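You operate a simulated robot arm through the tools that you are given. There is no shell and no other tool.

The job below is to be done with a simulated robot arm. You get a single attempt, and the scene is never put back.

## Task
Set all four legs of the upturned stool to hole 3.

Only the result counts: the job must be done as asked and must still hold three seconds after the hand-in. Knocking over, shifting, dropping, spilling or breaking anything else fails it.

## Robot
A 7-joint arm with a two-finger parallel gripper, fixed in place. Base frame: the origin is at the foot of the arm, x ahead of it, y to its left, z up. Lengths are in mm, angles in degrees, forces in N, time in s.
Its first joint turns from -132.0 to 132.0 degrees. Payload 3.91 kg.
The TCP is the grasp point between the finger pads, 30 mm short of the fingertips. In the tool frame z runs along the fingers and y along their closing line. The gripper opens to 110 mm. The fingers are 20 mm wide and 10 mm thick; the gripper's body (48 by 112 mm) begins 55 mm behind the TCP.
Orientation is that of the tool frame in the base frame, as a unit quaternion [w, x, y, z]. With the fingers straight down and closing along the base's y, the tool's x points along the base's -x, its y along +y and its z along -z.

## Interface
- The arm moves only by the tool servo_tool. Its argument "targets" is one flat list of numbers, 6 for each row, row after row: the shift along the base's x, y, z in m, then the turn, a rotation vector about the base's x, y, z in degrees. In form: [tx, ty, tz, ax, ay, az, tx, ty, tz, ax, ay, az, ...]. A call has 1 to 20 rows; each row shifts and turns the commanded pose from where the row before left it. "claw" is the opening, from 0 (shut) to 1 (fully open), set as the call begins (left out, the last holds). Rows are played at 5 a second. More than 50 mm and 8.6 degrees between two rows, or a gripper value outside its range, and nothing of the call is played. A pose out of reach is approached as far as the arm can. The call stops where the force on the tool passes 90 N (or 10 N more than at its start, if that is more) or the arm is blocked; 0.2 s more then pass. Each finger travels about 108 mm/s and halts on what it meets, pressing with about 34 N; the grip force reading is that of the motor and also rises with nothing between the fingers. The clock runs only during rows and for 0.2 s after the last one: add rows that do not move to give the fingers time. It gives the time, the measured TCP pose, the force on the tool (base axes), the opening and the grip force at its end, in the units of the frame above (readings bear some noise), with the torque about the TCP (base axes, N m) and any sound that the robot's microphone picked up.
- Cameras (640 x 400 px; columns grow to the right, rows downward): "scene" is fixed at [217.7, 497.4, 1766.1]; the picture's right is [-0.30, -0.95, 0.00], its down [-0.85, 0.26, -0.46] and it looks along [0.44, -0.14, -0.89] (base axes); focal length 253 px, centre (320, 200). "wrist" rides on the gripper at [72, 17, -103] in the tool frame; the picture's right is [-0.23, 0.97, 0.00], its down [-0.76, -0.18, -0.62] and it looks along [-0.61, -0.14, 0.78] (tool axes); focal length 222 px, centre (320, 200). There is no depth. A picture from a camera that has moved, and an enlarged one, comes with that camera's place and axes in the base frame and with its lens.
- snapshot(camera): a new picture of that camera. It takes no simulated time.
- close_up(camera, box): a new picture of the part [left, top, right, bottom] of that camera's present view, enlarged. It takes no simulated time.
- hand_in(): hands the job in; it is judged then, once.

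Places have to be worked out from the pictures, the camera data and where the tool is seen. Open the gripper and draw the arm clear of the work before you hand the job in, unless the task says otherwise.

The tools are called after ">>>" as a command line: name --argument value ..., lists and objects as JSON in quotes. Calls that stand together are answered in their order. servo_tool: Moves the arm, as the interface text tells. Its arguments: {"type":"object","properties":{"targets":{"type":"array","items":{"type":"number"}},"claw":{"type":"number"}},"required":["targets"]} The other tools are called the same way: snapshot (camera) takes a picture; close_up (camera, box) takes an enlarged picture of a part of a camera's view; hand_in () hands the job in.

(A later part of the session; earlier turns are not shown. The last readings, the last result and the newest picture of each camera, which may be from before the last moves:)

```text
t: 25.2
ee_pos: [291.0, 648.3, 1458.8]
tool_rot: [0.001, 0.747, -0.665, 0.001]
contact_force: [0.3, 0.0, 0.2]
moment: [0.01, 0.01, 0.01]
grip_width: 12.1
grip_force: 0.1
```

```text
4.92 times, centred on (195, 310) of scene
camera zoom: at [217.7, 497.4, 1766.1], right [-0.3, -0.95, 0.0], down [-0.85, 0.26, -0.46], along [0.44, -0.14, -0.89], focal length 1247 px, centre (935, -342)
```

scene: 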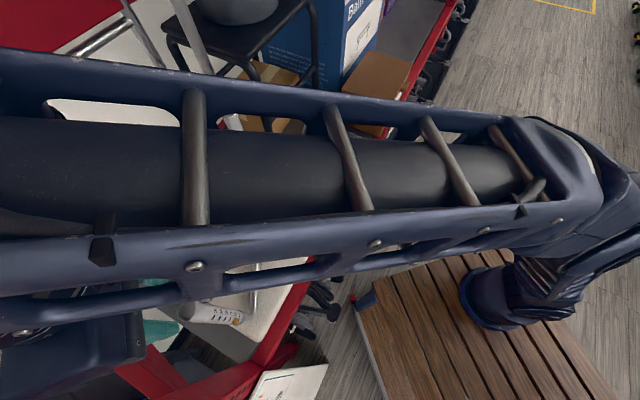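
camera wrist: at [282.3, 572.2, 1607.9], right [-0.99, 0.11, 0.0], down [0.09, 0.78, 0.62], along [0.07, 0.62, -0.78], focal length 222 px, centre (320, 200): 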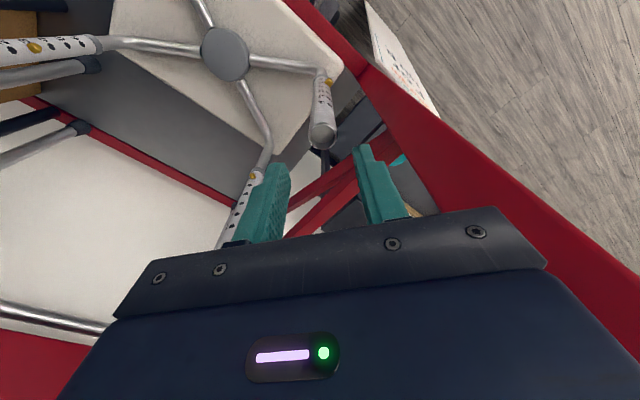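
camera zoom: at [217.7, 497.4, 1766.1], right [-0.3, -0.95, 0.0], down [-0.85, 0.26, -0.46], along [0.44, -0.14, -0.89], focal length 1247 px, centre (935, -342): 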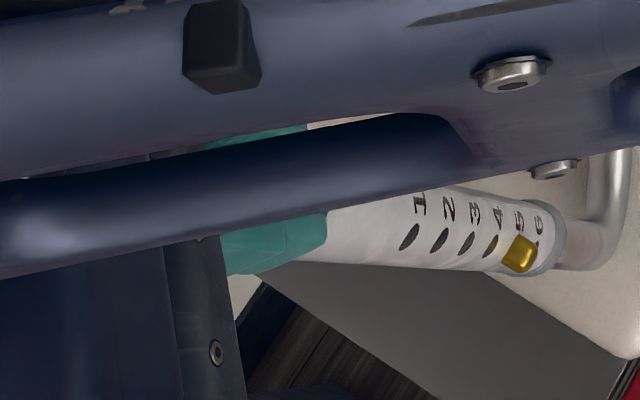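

The tips are centred on D's rim. I press down in small steps, expecting release near 35–40 N.

>>> servo_tool --targets '[0, 0, -0.002, 0, 0, 0, 0, 0, -0.002, 0, 0, 0, 0, 0, -0.001, 0, 0, 0, 0, 0, -0.001, 0, 0, 0, 0, 0, 0, 0, 0, 0]'

>>> close_up --camera "scene" --box '[130, 270, 260, 350]'

```text
t: 26.4
ee_pos: [291.1, 647.1, 1455.4]
tool_rot: [-0.001, 0.747, -0.665, -0.001]
contact_force: [1.2, 3.4, 8.4]
moment: [0.1, -0.01, 0.02]
grip_width: 11.9
grip_force: 0.0
```

```text
4.92 times, centred on (195, 310) of scene
camera zoom: at [217.7, 497.4, 1766.1], right [-0.3, -0.95, 0.0], down [-0.85, 0.26, -0.46], along [0.44, -0.14, -0.89], focal length 1247 px, centre (935, -342)
```

zoom: 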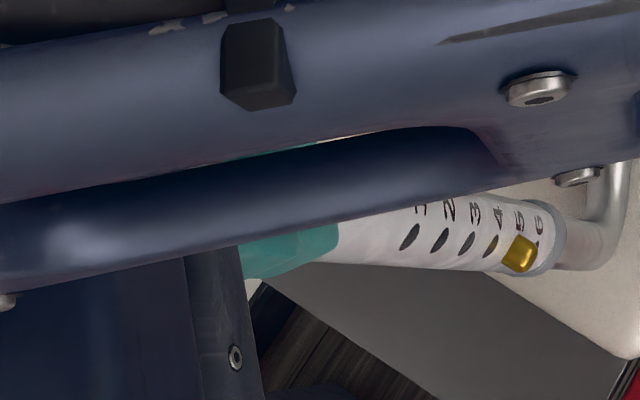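

Contact at 8 N. I keep pressing millimetre by millimetre with a slight outward bias.

>>> servo_tool --targets '[0.0002, 0.0006, -0.001, 0, 0, 0, 0.0002, 0.0006, -0.001, 0, 0, 0, 0, 0, 0, 0, 0, 0]'

>>> close_up --camera "scene" --box '[130, 270, 260, 350]'

```text
t: 27.2
ee_pos: [290.9, 645.5, 1454.9]
tool_rot: [-0.002, 0.747, -0.664, -0.001]
contact_force: [-1.7, -2.5, 34.5]
moment: [-0.05, 0.09, -0.23]
grip_width: 11.9
grip_force: 0.0
```

```text
4.92 times, centred on (195, 310) of scene
camera zoom: at [217.7, 497.4, 1766.1], right [-0.3, -0.95, 0.0], down [-0.85, 0.26, -0.46], along [0.44, -0.14, -0.89], focal length 1247 px, centre (935, -342)
```

zoom: 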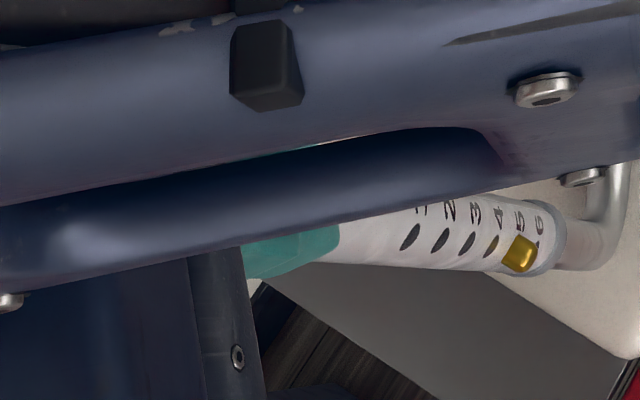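

34 N vertical, hardly any sideways force now. One more millimetre should release it.

>>> servo_tool --targets '[0.0001, 0.0003, -0.001, 0, 0, 0, 0, 0, 0, 0, 0, 0]'

>>> close_up --camera "scene" --box '[130, 270, 260, 350]'

```text
t: 27.8
ee_pos: [291.4, 648.4, 1449.4]
tool_rot: [0.002, 0.747, -0.665, 0.001]
contact_force: [0.1, -0.1, 0.0]
moment: [-0.01, 0.01, 0.02]
grip_width: 12.2
grip_force: 0.0
```

```text
4.92 times, centred on (195, 310) of scene
camera zoom: at [217.7, 497.4, 1766.1], right [-0.3, -0.95, 0.0], down [-0.85, 0.26, -0.46], along [0.44, -0.14, -0.89], focal length 1247 px, centre (935, -342)
```

zoom: 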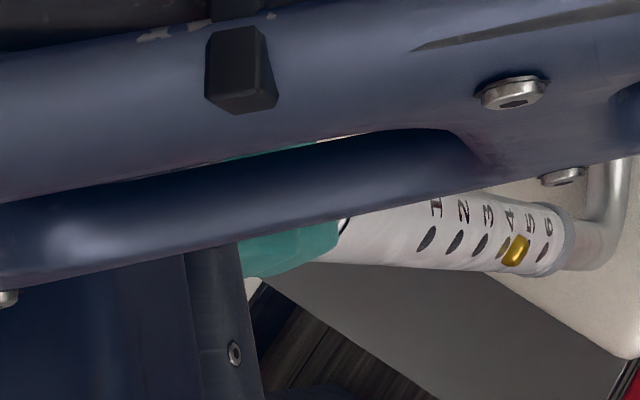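

Released; the sleeve is sliding toward hole 4. I wait a moment and look again.

>>> servo_tool --targets '[0, 0, 0.004, 0, 0, 0, 0, 0, 0, 0, 0, 0, 0, 0, 0, 0, 0, 0]'

>>> close_up --camera "scene" --box '[130, 270, 260, 350]'

>>> close_up --camera "wrist" --box '[220, 60, 420, 240]'

```text
t: 28.6
ee_pos: [290.8, 648.1, 1454.0]
tool_rot: [0.0, 0.747, -0.664, 0.0]
contact_force: [0.1, 0.1, 0.5]
moment: [0.0, -0.02, 0.02]
grip_width: 12.1
grip_force: 0.0
```

```text
4.92 times, centred on (195, 310) of scene
camera zoom: at [217.7, 497.4, 1766.1], right [-0.3, -0.95, 0.0], down [-0.85, 0.26, -0.46], along [0.44, -0.14, -0.89], focal length 1247 px, centre (935, -342)
```

zoom: 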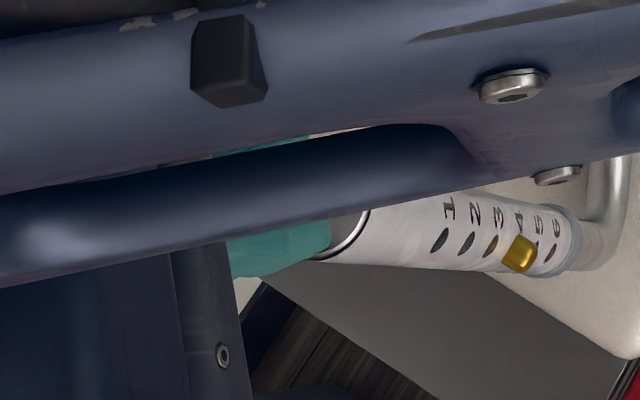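

```text
2.22 times, centred on (320, 150) of wrist
camera zoom: at [281.6, 573.0, 1557.7], right [-0.99, 0.11, 0.0], down [0.09, 0.78, 0.62], along [0.07, 0.62, -0.78], focal length 494 px, centre (320, 311)
```

zoom: 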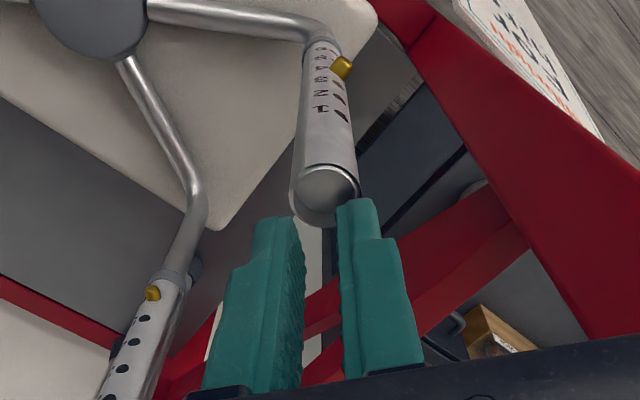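

D is in hole 4. I follow down to the lower rim and press the second notch, stopping just below release load.

>>> servo_tool --targets '[0, -0.001, -0.01, 0, 0, 0, 0, 0, -0.01, 0, 0, 0, 0, 0, -0.003, 0, 0, 0, 0, 0, -0.002, 0, 0, 0, 0.0002, 0.0006, -0.001, 0, 0, 0, 0.0002, 0.0006, -0.001, 0, 0, 0, 0, 0, 0, 0, 0, 0]'

>>> close_up --camera "scene" --box '[130, 270, 260, 350]'

```text
t: 30.2
ee_pos: [291.3, 648.0, 1429.3]
tool_rot: [-0.001, 0.747, -0.665, 0.0]
contact_force: [-0.2, -5.5, 14.7]
moment: [-0.17, 0.06, 0.01]
grip_width: 12.5
grip_force: 0.6
```

```text
4.92 times, centred on (195, 310) of scene
camera zoom: at [217.7, 497.4, 1766.1], right [-0.3, -0.95, 0.0], down [-0.85, 0.26, -0.46], along [0.44, -0.14, -0.89], focal length 1247 px, centre (935, -342)
```

zoom: 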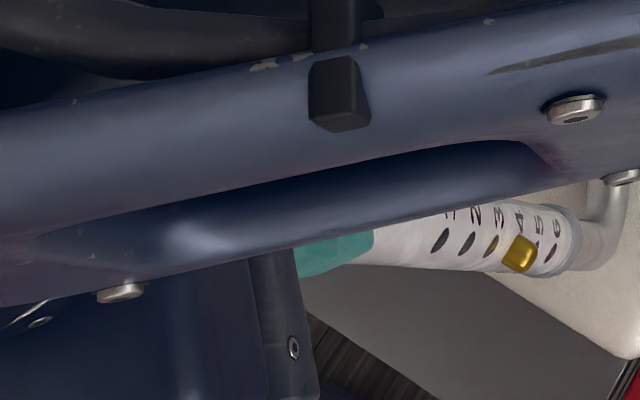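

14.7 N so far; I press 1 mm more at a time without further outward bias.

>>> servo_tool --targets '[0, 0, -0.001, 0, 0, 0, 0, 0, -0.0005, 0, 0, 0]'

>>> close_up --camera "scene" --box '[130, 270, 260, 350]'

```text
t: 30.8
ee_pos: [291.5, 648.5, 1428.8]
tool_rot: [-0.001, 0.747, -0.665, 0.0]
contact_force: [2.9, 2.5, 37.5]
moment: [0.03, -0.04, 0.2]
grip_width: 12.6
grip_force: 0.5
```

```text
4.92 times, centred on (195, 310) of scene
camera zoom: at [217.7, 497.4, 1766.1], right [-0.3, -0.95, 0.0], down [-0.85, 0.26, -0.46], along [0.44, -0.14, -0.89], focal length 1247 px, centre (935, -342)
```

zoom: 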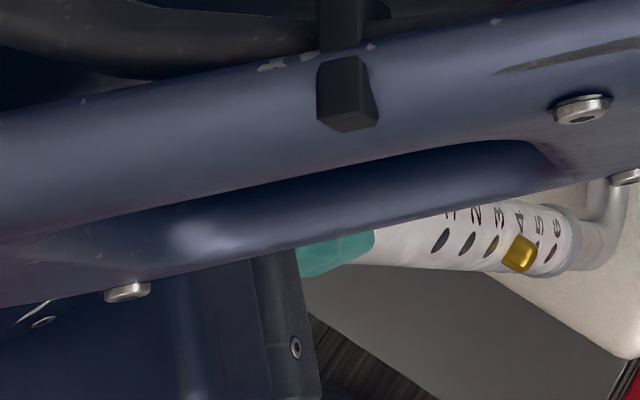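

37.5 N, near release. Another half millimetre, then a short wait and a look.

>>> servo_tool --targets '[0, 0, -0.0007, 0, 0, 0]'

>>> close_up --camera "scene" --box '[130, 270, 260, 350]'

```text
t: 31.2
ee_pos: [291.8, 648.8, 1424.7]
tool_rot: [0.001, 0.748, -0.664, 0.0]
contact_force: [-0.3, -0.3, 0.2]
moment: [0.0, -0.05, 0.01]
grip_width: 12.5
grip_force: 0.0
```

```text
4.92 times, centred on (195, 310) of scene
camera zoom: at [217.7, 497.4, 1766.1], right [-0.3, -0.95, 0.0], down [-0.85, 0.26, -0.46], along [0.44, -0.14, -0.89], focal length 1247 px, centre (935, -342)
```

zoom: 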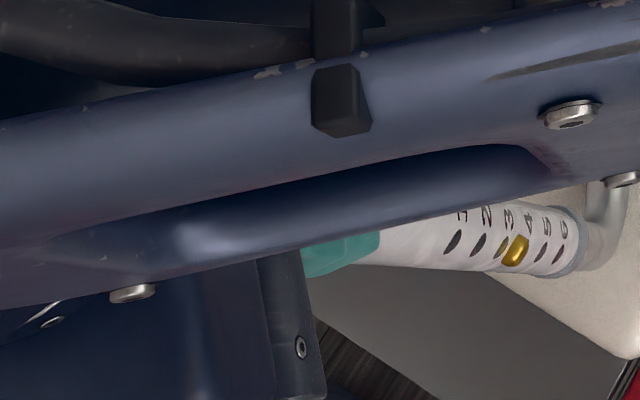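

Released again and sliding; I lift slightly and wait for it to click into hole 3.

>>> servo_tool --targets '[0, 0, 0.006, 0, 0, 0, 0, 0, 0, 0, 0, 0, 0, 0, 0.02, 0, 0, 0, 0, 0, 0.03, 0, 0, 0]'

>>> close_up --camera "scene" --box '[130, 270, 260, 350]'

>>> close_up --camera "wrist" --box '[220, 60, 420, 240]'

>>> snapshot --camera "wrist"

```text
t: 32.2
ee_pos: [293.7, 646.0, 1481.4]
tool_rot: [0.0, 0.748, -0.663, 0.0]
contact_force: [-0.1, 0.6, 0.3]
moment: [0.01, 0.01, -0.04]
grip_width: 11.9
grip_force: 0.1
```

```text
4.92 times, centred on (195, 310) of scene
camera zoom: at [217.7, 497.4, 1766.1], right [-0.3, -0.95, 0.0], down [-0.85, 0.26, -0.46], along [0.44, -0.14, -0.89], focal length 1247 px, centre (935, -342)
```

zoom: 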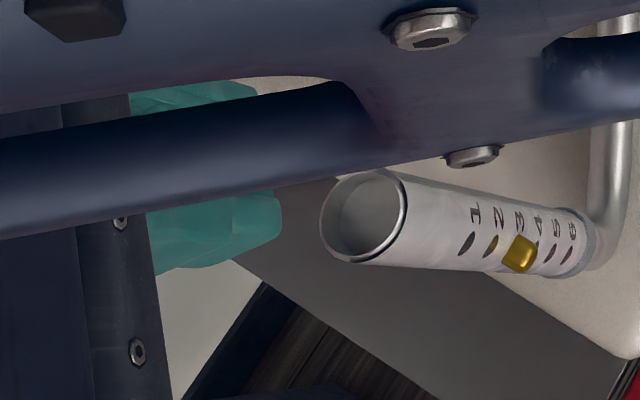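

```text
2.22 times, centred on (320, 150) of wrist
camera zoom: at [282.9, 572.3, 1584.9], right [-0.99, 0.11, 0.0], down [0.09, 0.78, 0.62], along [0.07, 0.62, -0.78], focal length 494 px, centre (320, 311)
```

zoom: 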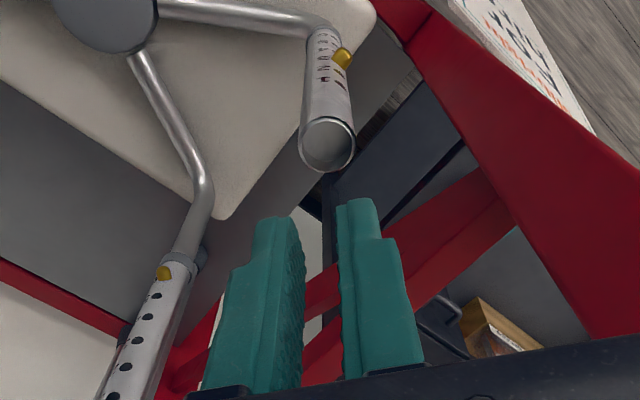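

```text
taken
camera wrist: at [282.9, 572.3, 1584.9], right [-0.99, 0.11, 0.0], down [0.09, 0.78, 0.62], along [0.07, 0.62, -0.78], focal length 222 px, centre (320, 200)
```

wrist: 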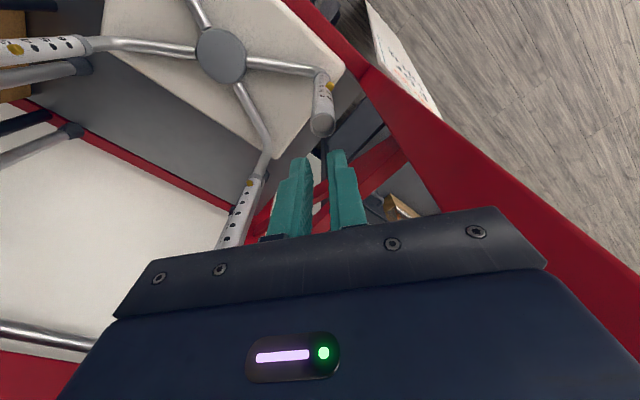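

D's button is now in hole 3. Before going to C I need to know where the rack's red upright near D stands, so I look at it.

>>> snapshot --camera "scene"

>>> close_up --camera "scene" --box '[100, 300, 320, 400]'

>>> close_up --camera "wrist" --box '[320, 40, 640, 240]'

```text
taken
```

scene: 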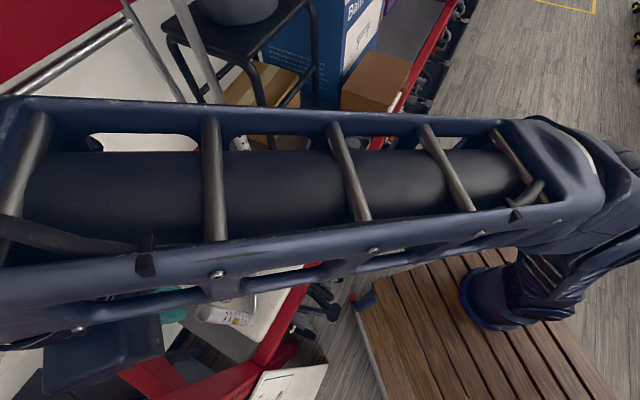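

```text
2.91 times, centred on (210, 350) of scene
camera zoom: at [217.7, 497.4, 1766.1], right [-0.3, -0.95, 0.0], down [-0.85, 0.26, -0.46], along [0.44, -0.14, -0.89], focal length 737 px, centre (640, -236)
```

zoom: 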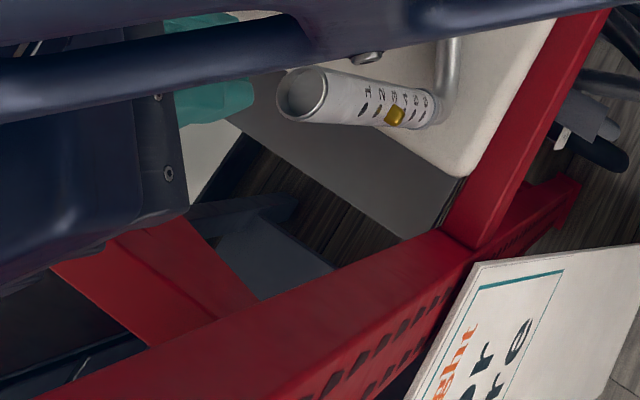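

```text
2.00 times, centred on (480, 140) of wrist
camera zoom: at [282.9, 572.3, 1584.9], right [-0.99, 0.11, 0.0], down [0.09, 0.78, 0.62], along [0.07, 0.62, -0.78], focal length 444 px, centre (0, 320)
```

zoom: 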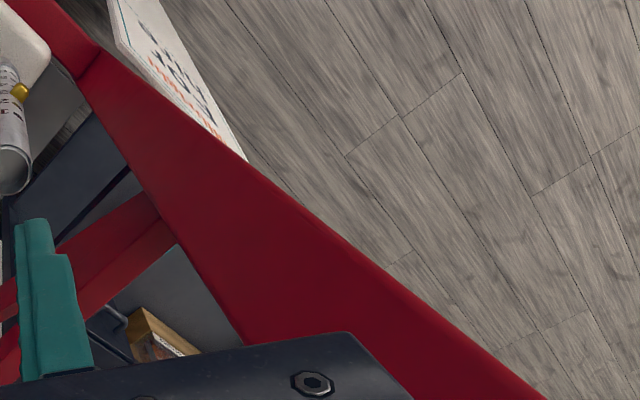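

The upright's nearest corner computes to about (196,739), clear of the way to C. Straight down C (895 mm out) is likely beyond reach, so I yaw to az 61°, tilt the tool 22.5° outward, and move over C at z≈1500.

>>> servo_tool --targets '[0, 0, 0.02, 0, 0, -7.2, 0, 0, 0, 0, 0, -7.2, 0, 0, 0, 0, 0, -7.2, 0, 0, 0, 0, 0, -7.2, 0, 0, 0, 0, 0, -7.2, 0.01, 0.01, 0, 6.56, -3.636, 0, 0.01, 0.01, 0, 6.56, -3.636, 0, 0.01, 0.01, 0, 6.56, -3.636, 0, 0.02, 0.02, 0, 0, 0, 0, 0.02, 0.02, 0, 0, 0, 0, 0.02, 0.02, 0, 0, 0, 0, 0, 0, 0, 0, 0, 0]' --claw 0.4

>>> snapshot --camera "wrist"

>>> snapshot --camera "scene"

```text
t: 34.8
ee_pos: [382.5, 739.8, 1503.3]
tool_rot: [0.168, -0.496, 0.846, 0.1]
contact_force: [0.0, -0.7, -0.9]
moment: [0.0, 0.03, -0.03]
grip_width: 44.0
grip_force: 0.1
```

```text
taken
camera wrist: at [314.1, 653.3, 1569.3], right [-0.75, 0.66, 0.09], down [0.38, 0.32, 0.87], along [0.54, 0.68, -0.49], focal length 222 px, centre (320, 200)
```

wrist: 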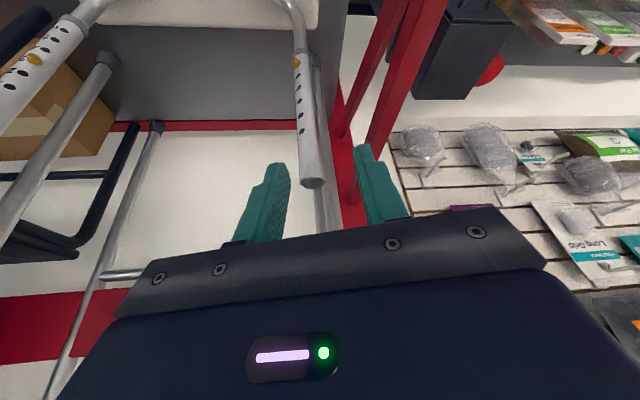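

```text
taken
```

scene: 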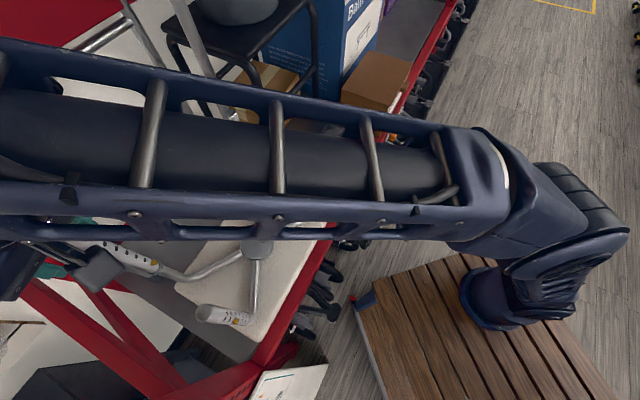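

C's rim computes to (427.6,786), matching. I move over it, narrow the fingers, and come down to ~5 mm above the expected contact.

>>> servo_tool --targets '[0.022, 0.0225, 0, 0, 0, 0, 0.022, 0.0225, 0, 0, 0, 0, 0, 0, -0.01, 0, 0, 0, 0, 0, -0.005, 0, 0, 0, 0, 0, 0, 0, 0, 0]' --claw 0.11

>>> close_up --camera "wrist" --box '[220, 60, 420, 240]'

>>> snapshot --camera "scene"

```text
t: 36.0
ee_pos: [428.1, 775.7, 1483.9]
tool_rot: [0.168, -0.496, 0.846, 0.099]
contact_force: [-0.1, -0.2, 0.3]
moment: [0.01, -0.02, 0.0]
grip_width: 11.7
grip_force: 0.1
out of reach, approached as far as the arm can: row 2
```

```text
2.22 times, centred on (320, 150) of wrist
camera zoom: at [359.4, 689.9, 1550.8], right [-0.75, 0.66, 0.09], down [0.38, 0.32, 0.87], along [0.54, 0.68, -0.49], focal length 494 px, centre (320, 311)
```

zoom: 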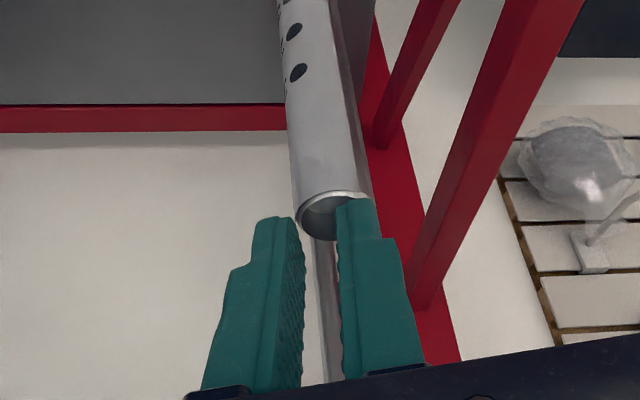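

```text
taken
```

scene: 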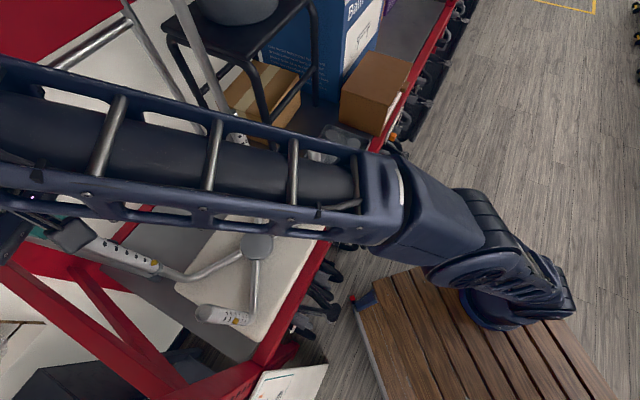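

Row 2 was slightly out of reach, so I tilt another 7.5° outward (30° total), which gains reach, and centre over the rim.

>>> servo_tool --targets '[0, 0, 0.004, 6.56, -3.636, 0, -0.0015, 0.003, 0, 0, 0, 0, -0.0015, 0.0027, 0, 0, 0, 0, 0, 0, 0, 0, 0, 0]'

>>> close_up --camera "wrist" --box '[220, 60, 420, 240]'

>>> close_up --camera "scene" --box '[0, 200, 180, 290]'

```text
t: 37.0
ee_pos: [424.2, 781.4, 1489.1]
tool_rot: [0.223, -0.489, 0.833, 0.132]
contact_force: [-0.7, 0.6, 0.5]
moment: [0.01, -0.02, -0.01]
grip_width: 12.3
grip_force: 0.0
```

```text
2.22 times, centred on (320, 150) of wrist
camera zoom: at [352.6, 688.3, 1541.5], right [-0.75, 0.65, 0.12], down [0.33, 0.22, 0.92], along [0.57, 0.73, -0.37], focal length 494 px, centre (320, 311)
```

zoom: 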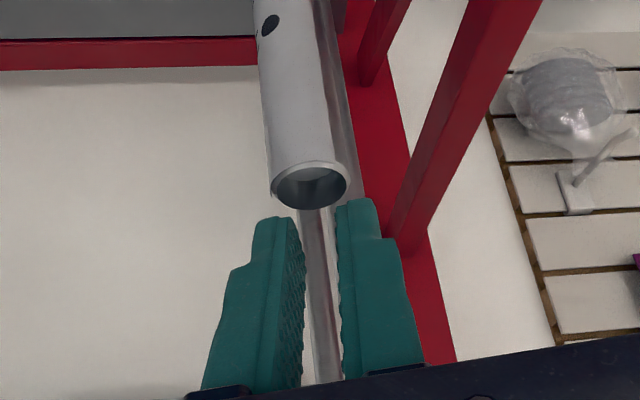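

```text
3.56 times, centred on (90, 245) of scene
camera zoom: at [217.7, 497.4, 1766.1], right [-0.3, -0.95, 0.0], down [-0.85, 0.26, -0.46], along [0.44, -0.14, -0.89], focal length 901 px, centre (1138, 40)
```

zoom: 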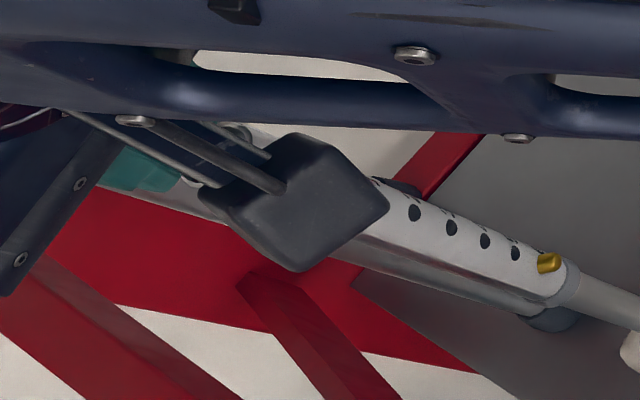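

The tips line up with C's rim at this tilt. I descend gently to feel contact.

>>> servo_tool --targets '[0.0005, -0.0003, -0.003, 0, 0, 0, 0, 0, -0.002, 0, 0, 0, 0, 0, -0.001, 0, 0, 0, 0, 0, -0.001, 0, 0, 0, 0, 0, -0.001, 0, 0, 0, 0, 0, 0, 0, 0, 0]'

>>> close_up --camera "wrist" --box '[220, 60, 420, 240]'

```text
t: 38.4
ee_pos: [424.8, 781.0, 1479.9]
tool_rot: [0.223, -0.488, 0.834, 0.132]
contact_force: [0.1, -0.4, 1.8]
moment: [0.02, -0.03, 0.04]
grip_width: 12.0
grip_force: 0.1
```

```text
2.22 times, centred on (320, 150) of wrist
camera zoom: at [353.1, 687.9, 1533.2], right [-0.75, 0.65, 0.12], down [0.33, 0.22, 0.92], along [0.57, 0.73, -0.37], focal length 494 px, centre (320, 311)
```

zoom: 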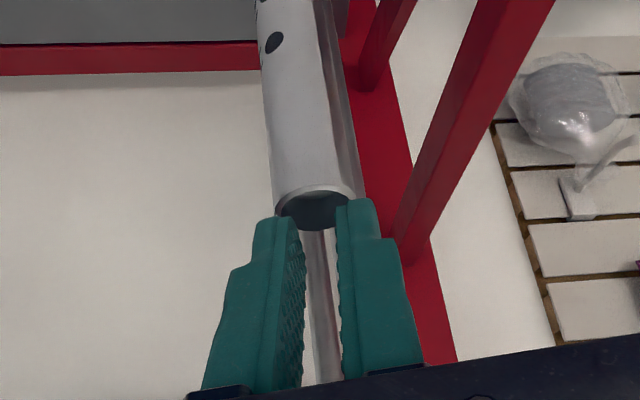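

Contact is just starting (about 2 N). I press 1 mm steps.

>>> servo_tool --targets '[0, 0, -0.001, 0, 0, 0, 0, 0, -0.001, 0, 0, 0, 0, 0, 0, 0, 0, 0]'

>>> close_up --camera "wrist" --box '[260, 110, 380, 190]'

```text
t: 39.2
ee_pos: [425.0, 780.5, 1480.5]
tool_rot: [0.224, -0.488, 0.833, 0.133]
contact_force: [5.1, 7.1, 22.7]
moment: [0.35, -0.29, -0.01]
grip_width: 12.1
grip_force: 0.0
```

```text
5.00 times, centred on (320, 150) of wrist
camera zoom: at [352.9, 687.3, 1532.2], right [-0.75, 0.65, 0.12], down [0.33, 0.21, 0.92], along [0.57, 0.73, -0.37], focal length 1111 px, centre (320, 450)
```

zoom: 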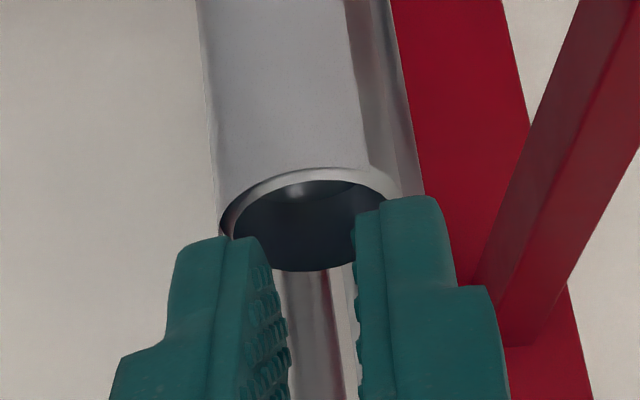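

Both tips rest on the rim, 23 N. I continue with a small outward bias.

>>> servo_tool --targets '[0.0003, 0.0005, -0.0007, 0, 0, 0, 0, 0, 0, 0, 0, 0]'

>>> close_up --camera "scene" --box '[60, 220, 200, 290]'

```text
t: 39.8
ee_pos: [424.4, 780.8, 1479.7]
tool_rot: [0.225, -0.488, 0.833, 0.133]
contact_force: [5.5, 5.4, 37.0]
moment: [0.37, -0.33, -0.08]
grip_width: 11.8
grip_force: 0.0
```

```text
4.57 times, centred on (130, 255) of scene
camera zoom: at [217.7, 497.4, 1766.1], right [-0.3, -0.95, 0.0], down [-0.85, 0.26, -0.46], along [0.44, -0.14, -0.89], focal length 1158 px, centre (1189, -51)
```

zoom: 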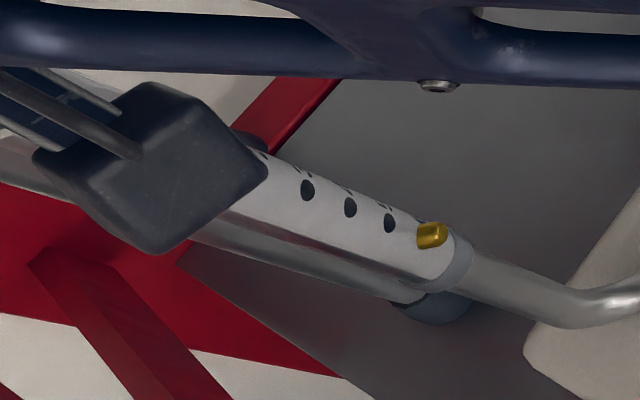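

37 N with the button still in hole 6. A little more should release it.

>>> servo_tool --targets '[0.0001, 0.0003, -0.0007, 0, 0, 0]'

>>> close_up --camera "scene" --box '[60, 220, 200, 290]'

```text
t: 40.2
ee_pos: [424.2, 782.5, 1471.6]
tool_rot: [0.218, -0.49, 0.834, 0.129]
contact_force: [-1.0, -2.0, 3.1]
moment: [0.01, -0.02, -0.02]
grip_width: 11.8
grip_force: 0.1
```

```text
4.57 times, centred on (130, 255) of scene
camera zoom: at [217.7, 497.4, 1766.1], right [-0.3, -0.95, 0.0], down [-0.85, 0.26, -0.46], along [0.44, -0.14, -0.89], focal length 1158 px, centre (1189, -51)
```

zoom: 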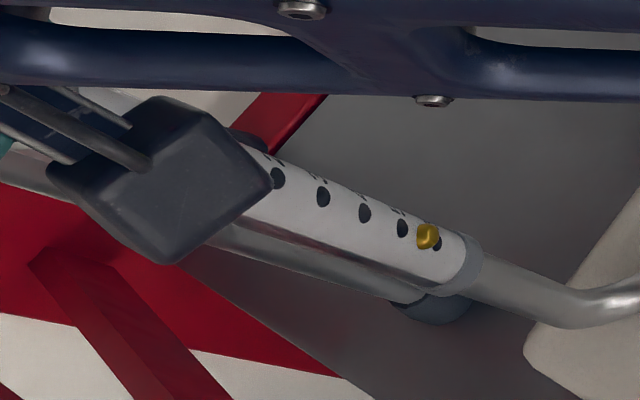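

Released and sliding. I wait with a small lift and look.

>>> servo_tool --targets '[0, 0, 0.002, 0, 0, 0, 0, 0, 0, 0, 0, 0, 0, 0, 0, 0, 0, 0]'

>>> close_up --camera "scene" --box '[60, 220, 200, 290]'

>>> close_up --camera "wrist" --box '[220, 60, 420, 240]'

```text
t: 41.0
ee_pos: [423.3, 782.3, 1478.8]
tool_rot: [0.223, -0.489, 0.833, 0.132]
contact_force: [0.3, -0.9, -0.1]
moment: [-0.02, 0.0, -0.01]
grip_width: 12.1
grip_force: 0.1
```

```text
4.57 times, centred on (130, 255) of scene
camera zoom: at [217.7, 497.4, 1766.1], right [-0.3, -0.95, 0.0], down [-0.85, 0.26, -0.46], along [0.44, -0.14, -0.89], focal length 1158 px, centre (1189, -51)
```

zoom: 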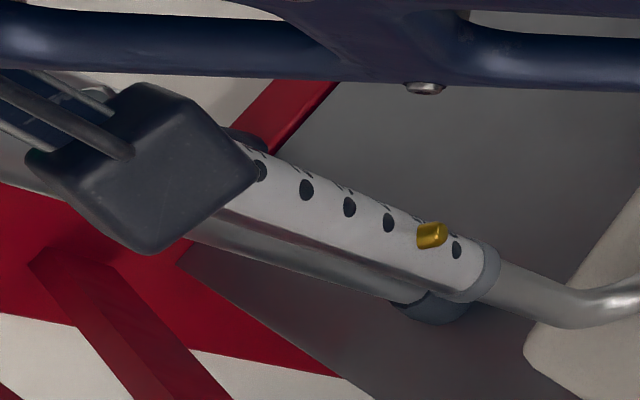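

```text
2.22 times, centred on (320, 150) of wrist
camera zoom: at [353.5, 689.0, 1531.5], right [-0.75, 0.65, 0.12], down [0.33, 0.22, 0.92], along [0.57, 0.73, -0.37], focal length 494 px, centre (320, 311)
```

zoom: 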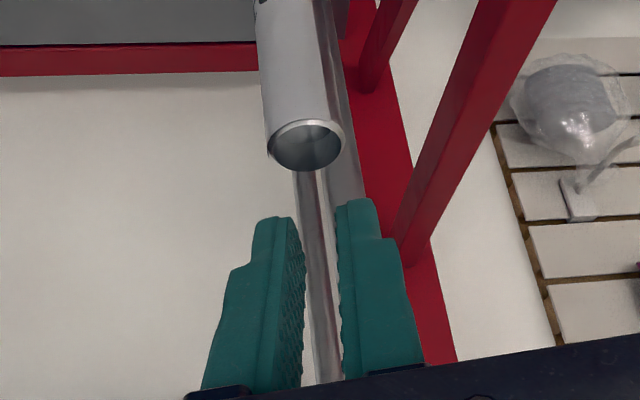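

C is now in hole 5. I follow down and load the rim again for the next notch.

>>> servo_tool --targets '[0.001, -0.0008, -0.01, 0, 0, 0, 0, 0, -0.01, 0, 0, 0, 0, 0, -0.002, 0, 0, 0, 0, 0, -0.001, 0, 0, 0, 0.0002, 0.0004, -0.001, 0, 0, 0, 0.0002, 0.0004, -0.0007, 0, 0, 0, 0, 0, 0, 0, 0, 0]'

>>> close_up --camera "wrist" --box '[260, 110, 380, 190]'

>>> close_up --camera "scene" --box '[60, 220, 200, 290]'

```text
t: 42.6
ee_pos: [426.6, 782.0, 1455.4]
tool_rot: [0.223, -0.489, 0.833, 0.133]
contact_force: [0.8, -1.8, 9.6]
moment: [-0.05, -0.05, -0.01]
grip_width: 12.2
grip_force: 0.8
```

```text
5.00 times, centred on (320, 150) of wrist
camera zoom: at [354.5, 688.6, 1507.7], right [-0.75, 0.65, 0.12], down [0.33, 0.21, 0.92], along [0.57, 0.73, -0.37], focal length 1111 px, centre (320, 450)
```

zoom: 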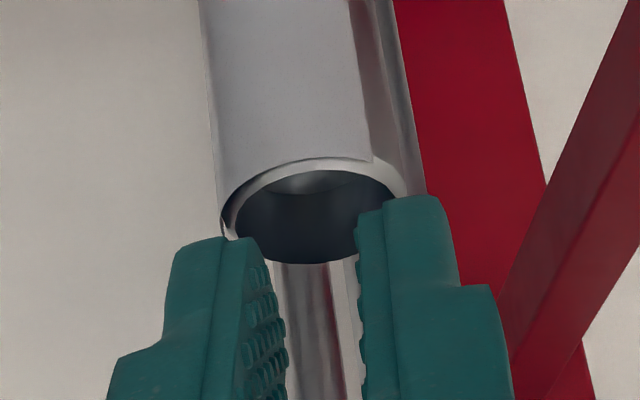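

```text
4.57 times, centred on (130, 255) of scene
camera zoom: at [217.7, 497.4, 1766.1], right [-0.3, -0.95, 0.0], down [-0.85, 0.26, -0.46], along [0.44, -0.14, -0.89], focal length 1158 px, centre (1189, -51)
```

zoom: 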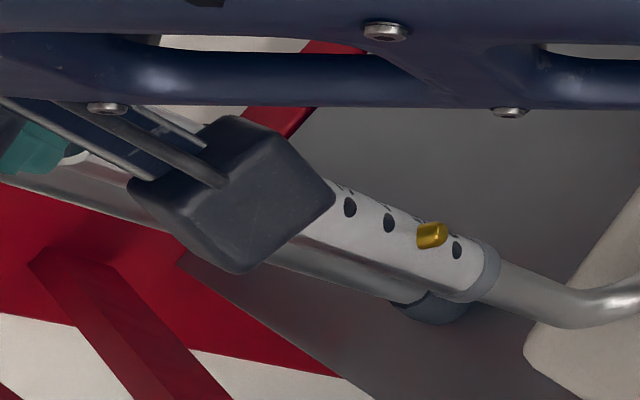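

10 N on the rim, well placed. I press on in small steps.

>>> servo_tool --targets '[0, 0, -0.001, 0, 0, 0, 0.0002, 0.0004, -0.0006, 0, 0, 0]'

>>> close_up --camera "scene" --box '[60, 220, 200, 290]'

```text
t: 43.2
ee_pos: [426.5, 780.9, 1454.0]
tool_rot: [0.223, -0.488, 0.833, 0.133]
contact_force: [-0.3, 5.7, 25.7]
moment: [0.29, -0.12, -0.07]
grip_width: 12.6
grip_force: 0.1
```

```text
4.57 times, centred on (130, 255) of scene
camera zoom: at [217.7, 497.4, 1766.1], right [-0.3, -0.95, 0.0], down [-0.85, 0.26, -0.46], along [0.44, -0.14, -0.89], focal length 1158 px, centre (1189, -51)
```

zoom: 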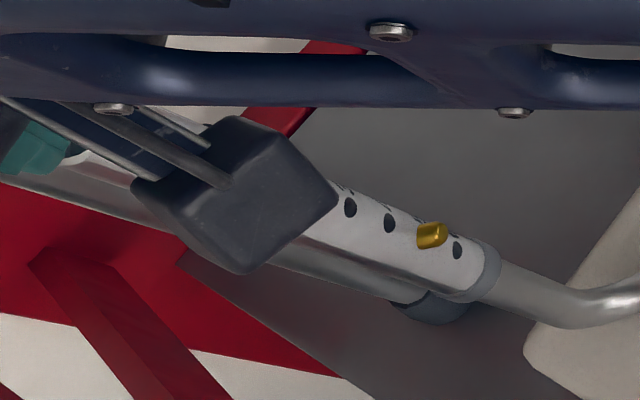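

26 N; another small step.

>>> servo_tool --targets '[0.0001, 0.0003, -0.0007, 0, 0, 0, 0.0001, 0.0002, -0.0004, 0, 0, 0]'

>>> close_up --camera "scene" --box '[60, 220, 200, 290]'

```text
t: 43.8
ee_pos: [427.6, 783.2, 1444.5]
tool_rot: [0.218, -0.49, 0.834, 0.128]
contact_force: [0.3, 0.9, -0.8]
moment: [-0.05, 0.01, -0.02]
grip_width: 12.2
grip_force: 0.1
```

```text
4.57 times, centred on (130, 255) of scene
camera zoom: at [217.7, 497.4, 1766.1], right [-0.3, -0.95, 0.0], down [-0.85, 0.26, -0.46], along [0.44, -0.14, -0.89], focal length 1158 px, centre (1189, -51)
```

zoom: 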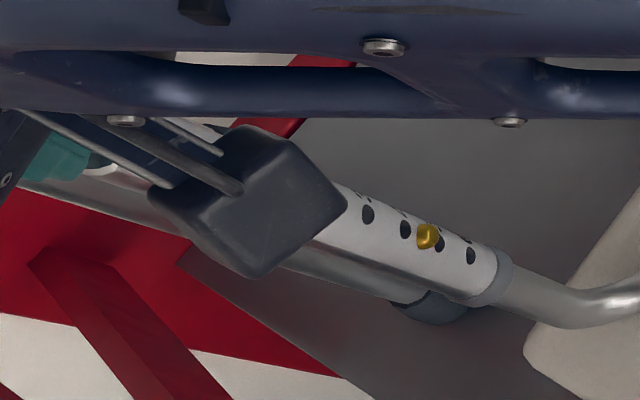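

Released toward hole 4. I lift slightly and wait.

>>> servo_tool --targets '[0, 0, 0.002, 0, 0, 0, 0, 0, 0, 0, 0, 0, 0, 0, 0, 0, 0, 0]'

>>> close_up --camera "scene" --box '[60, 220, 200, 290]'

>>> close_up --camera "wrist" --box '[220, 60, 420, 240]'

```text
t: 44.6
ee_pos: [427.2, 781.6, 1453.1]
tool_rot: [0.223, -0.488, 0.834, 0.132]
contact_force: [0.1, 0.6, -0.2]
moment: [-0.01, 0.01, 0.0]
grip_width: 12.0
grip_force: 0.1
```

```text
4.57 times, centred on (130, 255) of scene
camera zoom: at [217.7, 497.4, 1766.1], right [-0.3, -0.95, 0.0], down [-0.85, 0.26, -0.46], along [0.44, -0.14, -0.89], focal length 1158 px, centre (1189, -51)
```

zoom: 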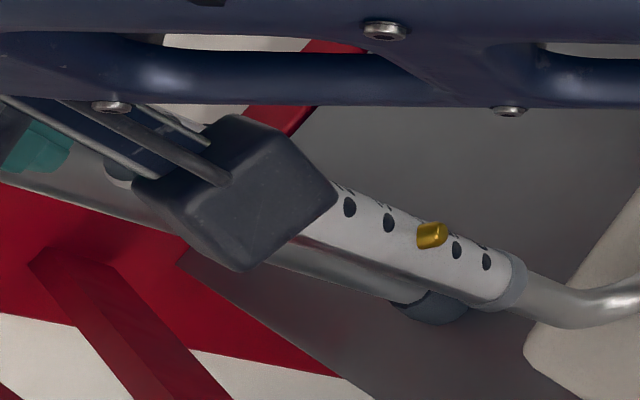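

```text
2.22 times, centred on (320, 150) of wrist
camera zoom: at [355.6, 689.3, 1505.8], right [-0.75, 0.65, 0.12], down [0.33, 0.22, 0.92], along [0.57, 0.73, -0.37], focal length 494 px, centre (320, 311)
```

zoom: 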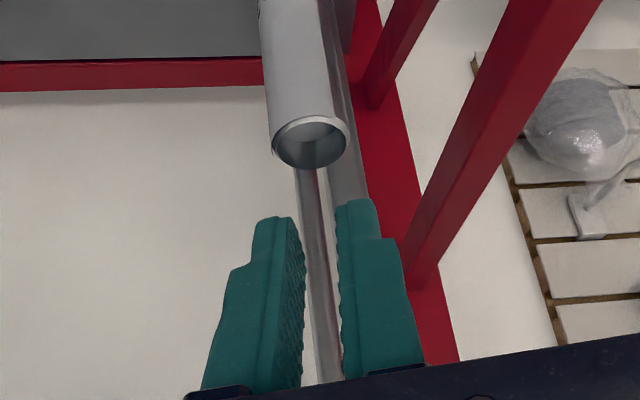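

C is in hole 4 (two holes below the button). Last notch: follow down and load the rim.

>>> servo_tool --targets '[0, -0.0005, -0.01, 0, 0, 0, 0, 0, -0.01, 0, 0, 0, 0, 0, -0.0015, 0, 0, 0, 0, 0, -0.001, 0, 0, 0, 0, 0, -0.001, 0, 0, 0, 0, 0, 0, 0, 0, 0]'

>>> close_up --camera "wrist" --box '[260, 110, 380, 190]'

>>> snapshot --camera "scene"

```text
t: 46.0
ee_pos: [425.5, 782.2, 1430.6]
tool_rot: [0.223, -0.488, 0.833, 0.132]
contact_force: [0.8, 3.3, 8.1]
moment: [0.12, -0.05, 0.0]
grip_width: 11.6
grip_force: 0.1
```

```text
5.00 times, centred on (320, 150) of wrist
camera zoom: at [355.1, 689.4, 1482.9], right [-0.75, 0.65, 0.12], down [0.33, 0.21, 0.92], along [0.57, 0.73, -0.37], focal length 1111 px, centre (320, 450)
```

zoom: 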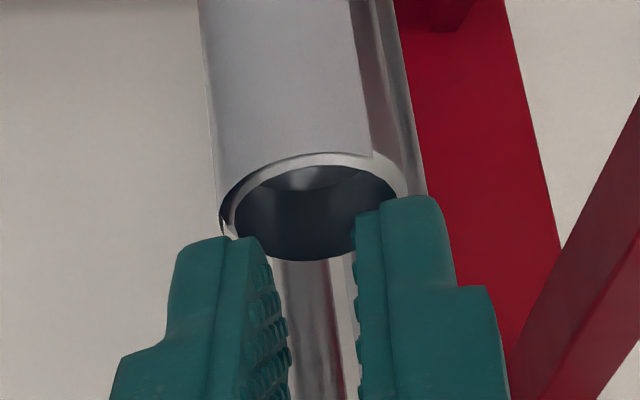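

```text
taken
```

scene: 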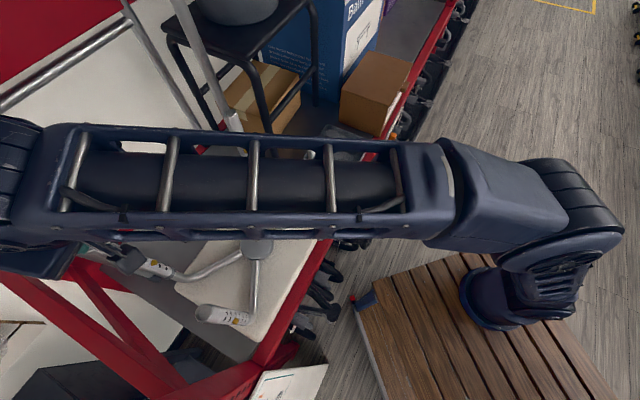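

Contact at 8 N. I press in small steps again.

>>> servo_tool --targets '[0.0002, 0.0004, -0.001, 0, 0, 0, 0.0002, 0.0004, -0.0008, 0, 0, 0]'

>>> close_up --camera "scene" --box '[60, 220, 200, 290]'

```text
t: 46.6
ee_pos: [426.5, 781.5, 1429.8]
tool_rot: [0.224, -0.488, 0.833, 0.133]
contact_force: [1.6, 0.0, 19.2]
moment: [0.11, -0.13, 0.07]
grip_width: 11.8
grip_force: 0.1
```

```text
4.57 times, centred on (130, 255) of scene
camera zoom: at [217.7, 497.4, 1766.1], right [-0.3, -0.95, 0.0], down [-0.85, 0.26, -0.46], along [0.44, -0.14, -0.89], focal length 1158 px, centre (1189, -51)
```

zoom: 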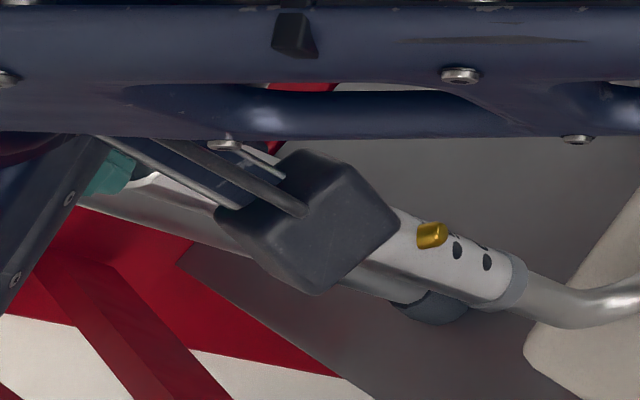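

19 N; a further millimetre.

>>> servo_tool --targets '[0.0001, 0.0003, -0.0008, 0, 0, 0, 0, 0, 0, 0, 0, 0]'

>>> close_up --camera "scene" --box '[60, 220, 200, 290]'

```text
t: 47.2
ee_pos: [426.4, 782.0, 1430.3]
tool_rot: [0.224, -0.488, 0.833, 0.133]
contact_force: [1.6, 5.5, 36.5]
moment: [0.35, -0.19, -0.04]
grip_width: 11.7
grip_force: 0.0
```

```text
4.57 times, centred on (130, 255) of scene
camera zoom: at [217.7, 497.4, 1766.1], right [-0.3, -0.95, 0.0], down [-0.85, 0.26, -0.46], along [0.44, -0.14, -0.89], focal length 1158 px, centre (1189, -51)
```

zoom: 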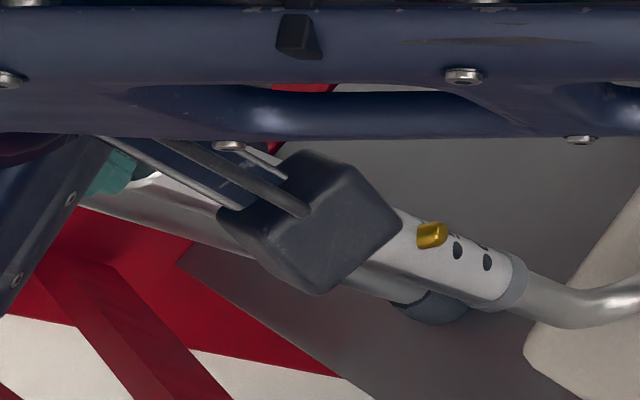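

36.5 N, about to release; half a millimetre more.

>>> servo_tool --targets '[0.0001, 0.0002, -0.0006, 0, 0, 0]'

>>> close_up --camera "scene" --box '[60, 220, 200, 290]'

```text
t: 47.6
ee_pos: [428.4, 784.5, 1418.1]
tool_rot: [0.218, -0.489, 0.835, 0.128]
contact_force: [-0.3, 1.5, -1.0]
moment: [-0.05, 0.0, -0.01]
grip_width: 12.2
grip_force: 0.0
```

```text
4.57 times, centred on (130, 255) of scene
camera zoom: at [217.7, 497.4, 1766.1], right [-0.3, -0.95, 0.0], down [-0.85, 0.26, -0.46], along [0.44, -0.14, -0.89], focal length 1158 px, centre (1189, -51)
```

zoom: 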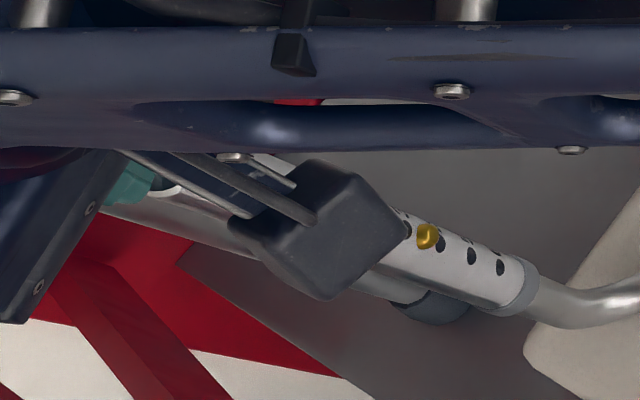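

Released toward hole 3. I lift, wait, then back the arm up and inward away from C.

>>> servo_tool --targets '[0, 0, 0.004, 0, 0, 0, 0, 0, 0.01, 0, 0, 0, 0, 0, 0.02, 0, 0, 0, -0.01, -0.015, 0.03, 0, 0, 0, -0.01, -0.02, 0.03, 0, 0, 0, -0.01, -0.03, 0.03, 0, 0, 0, 0, 0, 0, 0, 0, 0]'

>>> snapshot --camera "scene"

>>> close_up --camera "scene" --box '[60, 220, 200, 290]'

>>> snapshot --camera "wrist"

```text
t: 49.2
ee_pos: [395.9, 716.1, 1552.8]
tool_rot: [0.224, -0.487, 0.834, 0.131]
contact_force: [0.1, 0.5, 0.2]
moment: [0.01, -0.01, 0.03]
grip_width: 11.8
grip_force: 0.2
```

```text
taken
```

scene: 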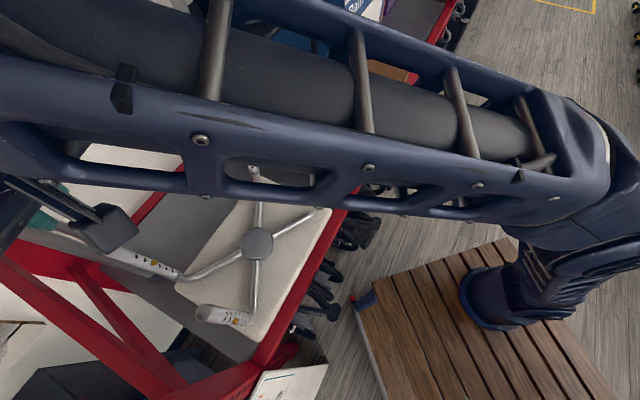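

```text
4.57 times, centred on (130, 255) of scene
camera zoom: at [217.7, 497.4, 1766.1], right [-0.3, -0.95, 0.0], down [-0.85, 0.26, -0.46], along [0.44, -0.14, -0.89], focal length 1158 px, centre (1189, -51)
```

zoom: 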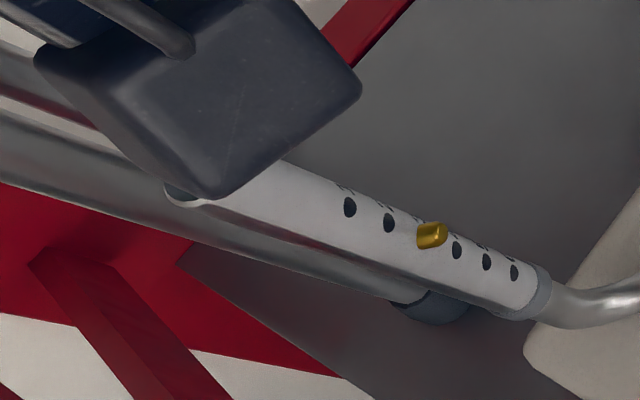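

```text
taken
camera wrist: at [324.2, 623.8, 1605.0], right [-0.75, 0.65, 0.12], down [0.33, 0.22, 0.92], along [0.57, 0.73, -0.37], focal length 222 px, centre (320, 200)
```

wrist: 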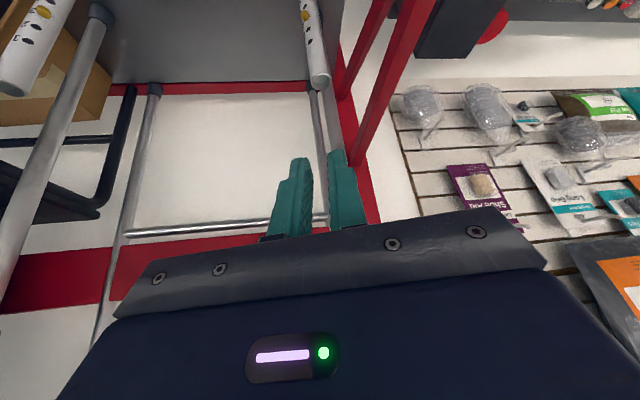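

C shows two holes above and three below the button: hole 3. I open the gripper, untilt and withdraw to near the starting place for a final check of all four legs.

>>> servo_tool --targets '[0.0076, -0.0387, 0, 0, 0, 0, 0.0076, -0.0387, 0, 0, 0, 0, 0.0076, -0.0387, 0, -6.56, 3.636, 0, 0.0076, -0.0387, 0, -6.56, 3.636, 0, 0.0076, -0.0387, 0, -6.56, 3.636, 0, 0.0076, -0.0387, 0, -6.56, 3.636, 0, 0.0076, -0.0387, 0, 0, 0, 0, 0.0076, -0.0387, 0, 0, 0, 0, 0.0076, -0.0387, 0, 0, 0, 0, 0.0076, -0.0387, 0, 0, 0, 0, 0.0076, -0.0387, 0, 0, 0, 0, 0, -0.03, 0, 0, 0, 0, 0, -0.03, 0, 0, 0, 0, 0, 0, 0, 0, 0, 0]' --claw 1

>>> snapshot --camera "scene"

>>> close_up --camera "scene" --box '[205, 90, 345, 210]'

>>> close_up --camera "scene" --box '[60, 220, 260, 340]'

```text
t: 52.2
ee_pos: [482.4, 231.7, 1550.1]
tool_rot: [0.0, -0.506, 0.862, -0.001]
contact_force: [-0.2, 0.7, -0.3]
moment: [0.0, 0.04, 0.01]
grip_width: 109.8
grip_force: 0.0
```

```text
taken
```

scene: 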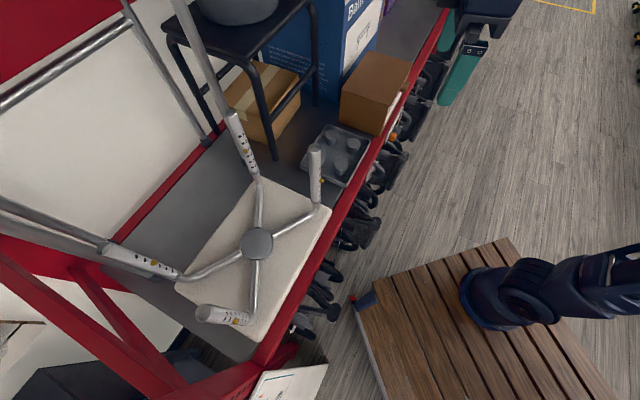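

```text
3.33 times, centred on (275, 150) of scene
camera zoom: at [217.7, 497.4, 1766.1], right [-0.3, -0.95, 0.0], down [-0.85, 0.26, -0.46], along [0.44, -0.14, -0.89], focal length 844 px, centre (470, 367)
```

zoom: 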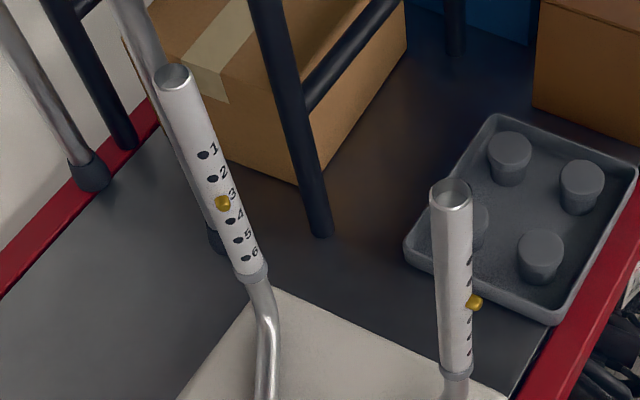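

```text
3.20 times, centred on (160, 280) of scene
camera zoom: at [217.7, 497.4, 1766.1], right [-0.3, -0.95, 0.0], down [-0.85, 0.26, -0.46], along [0.44, -0.14, -0.89], focal length 811 px, centre (832, -56)
```

zoom: 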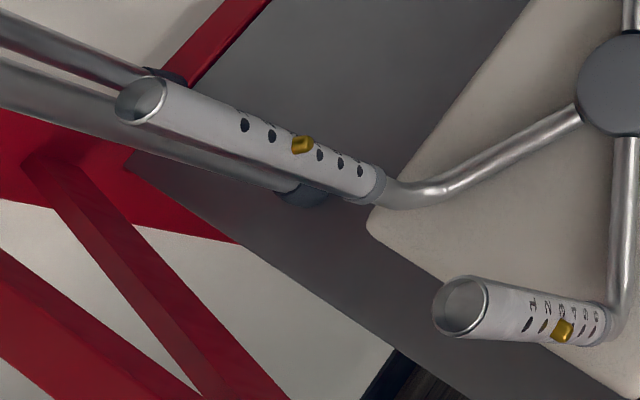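

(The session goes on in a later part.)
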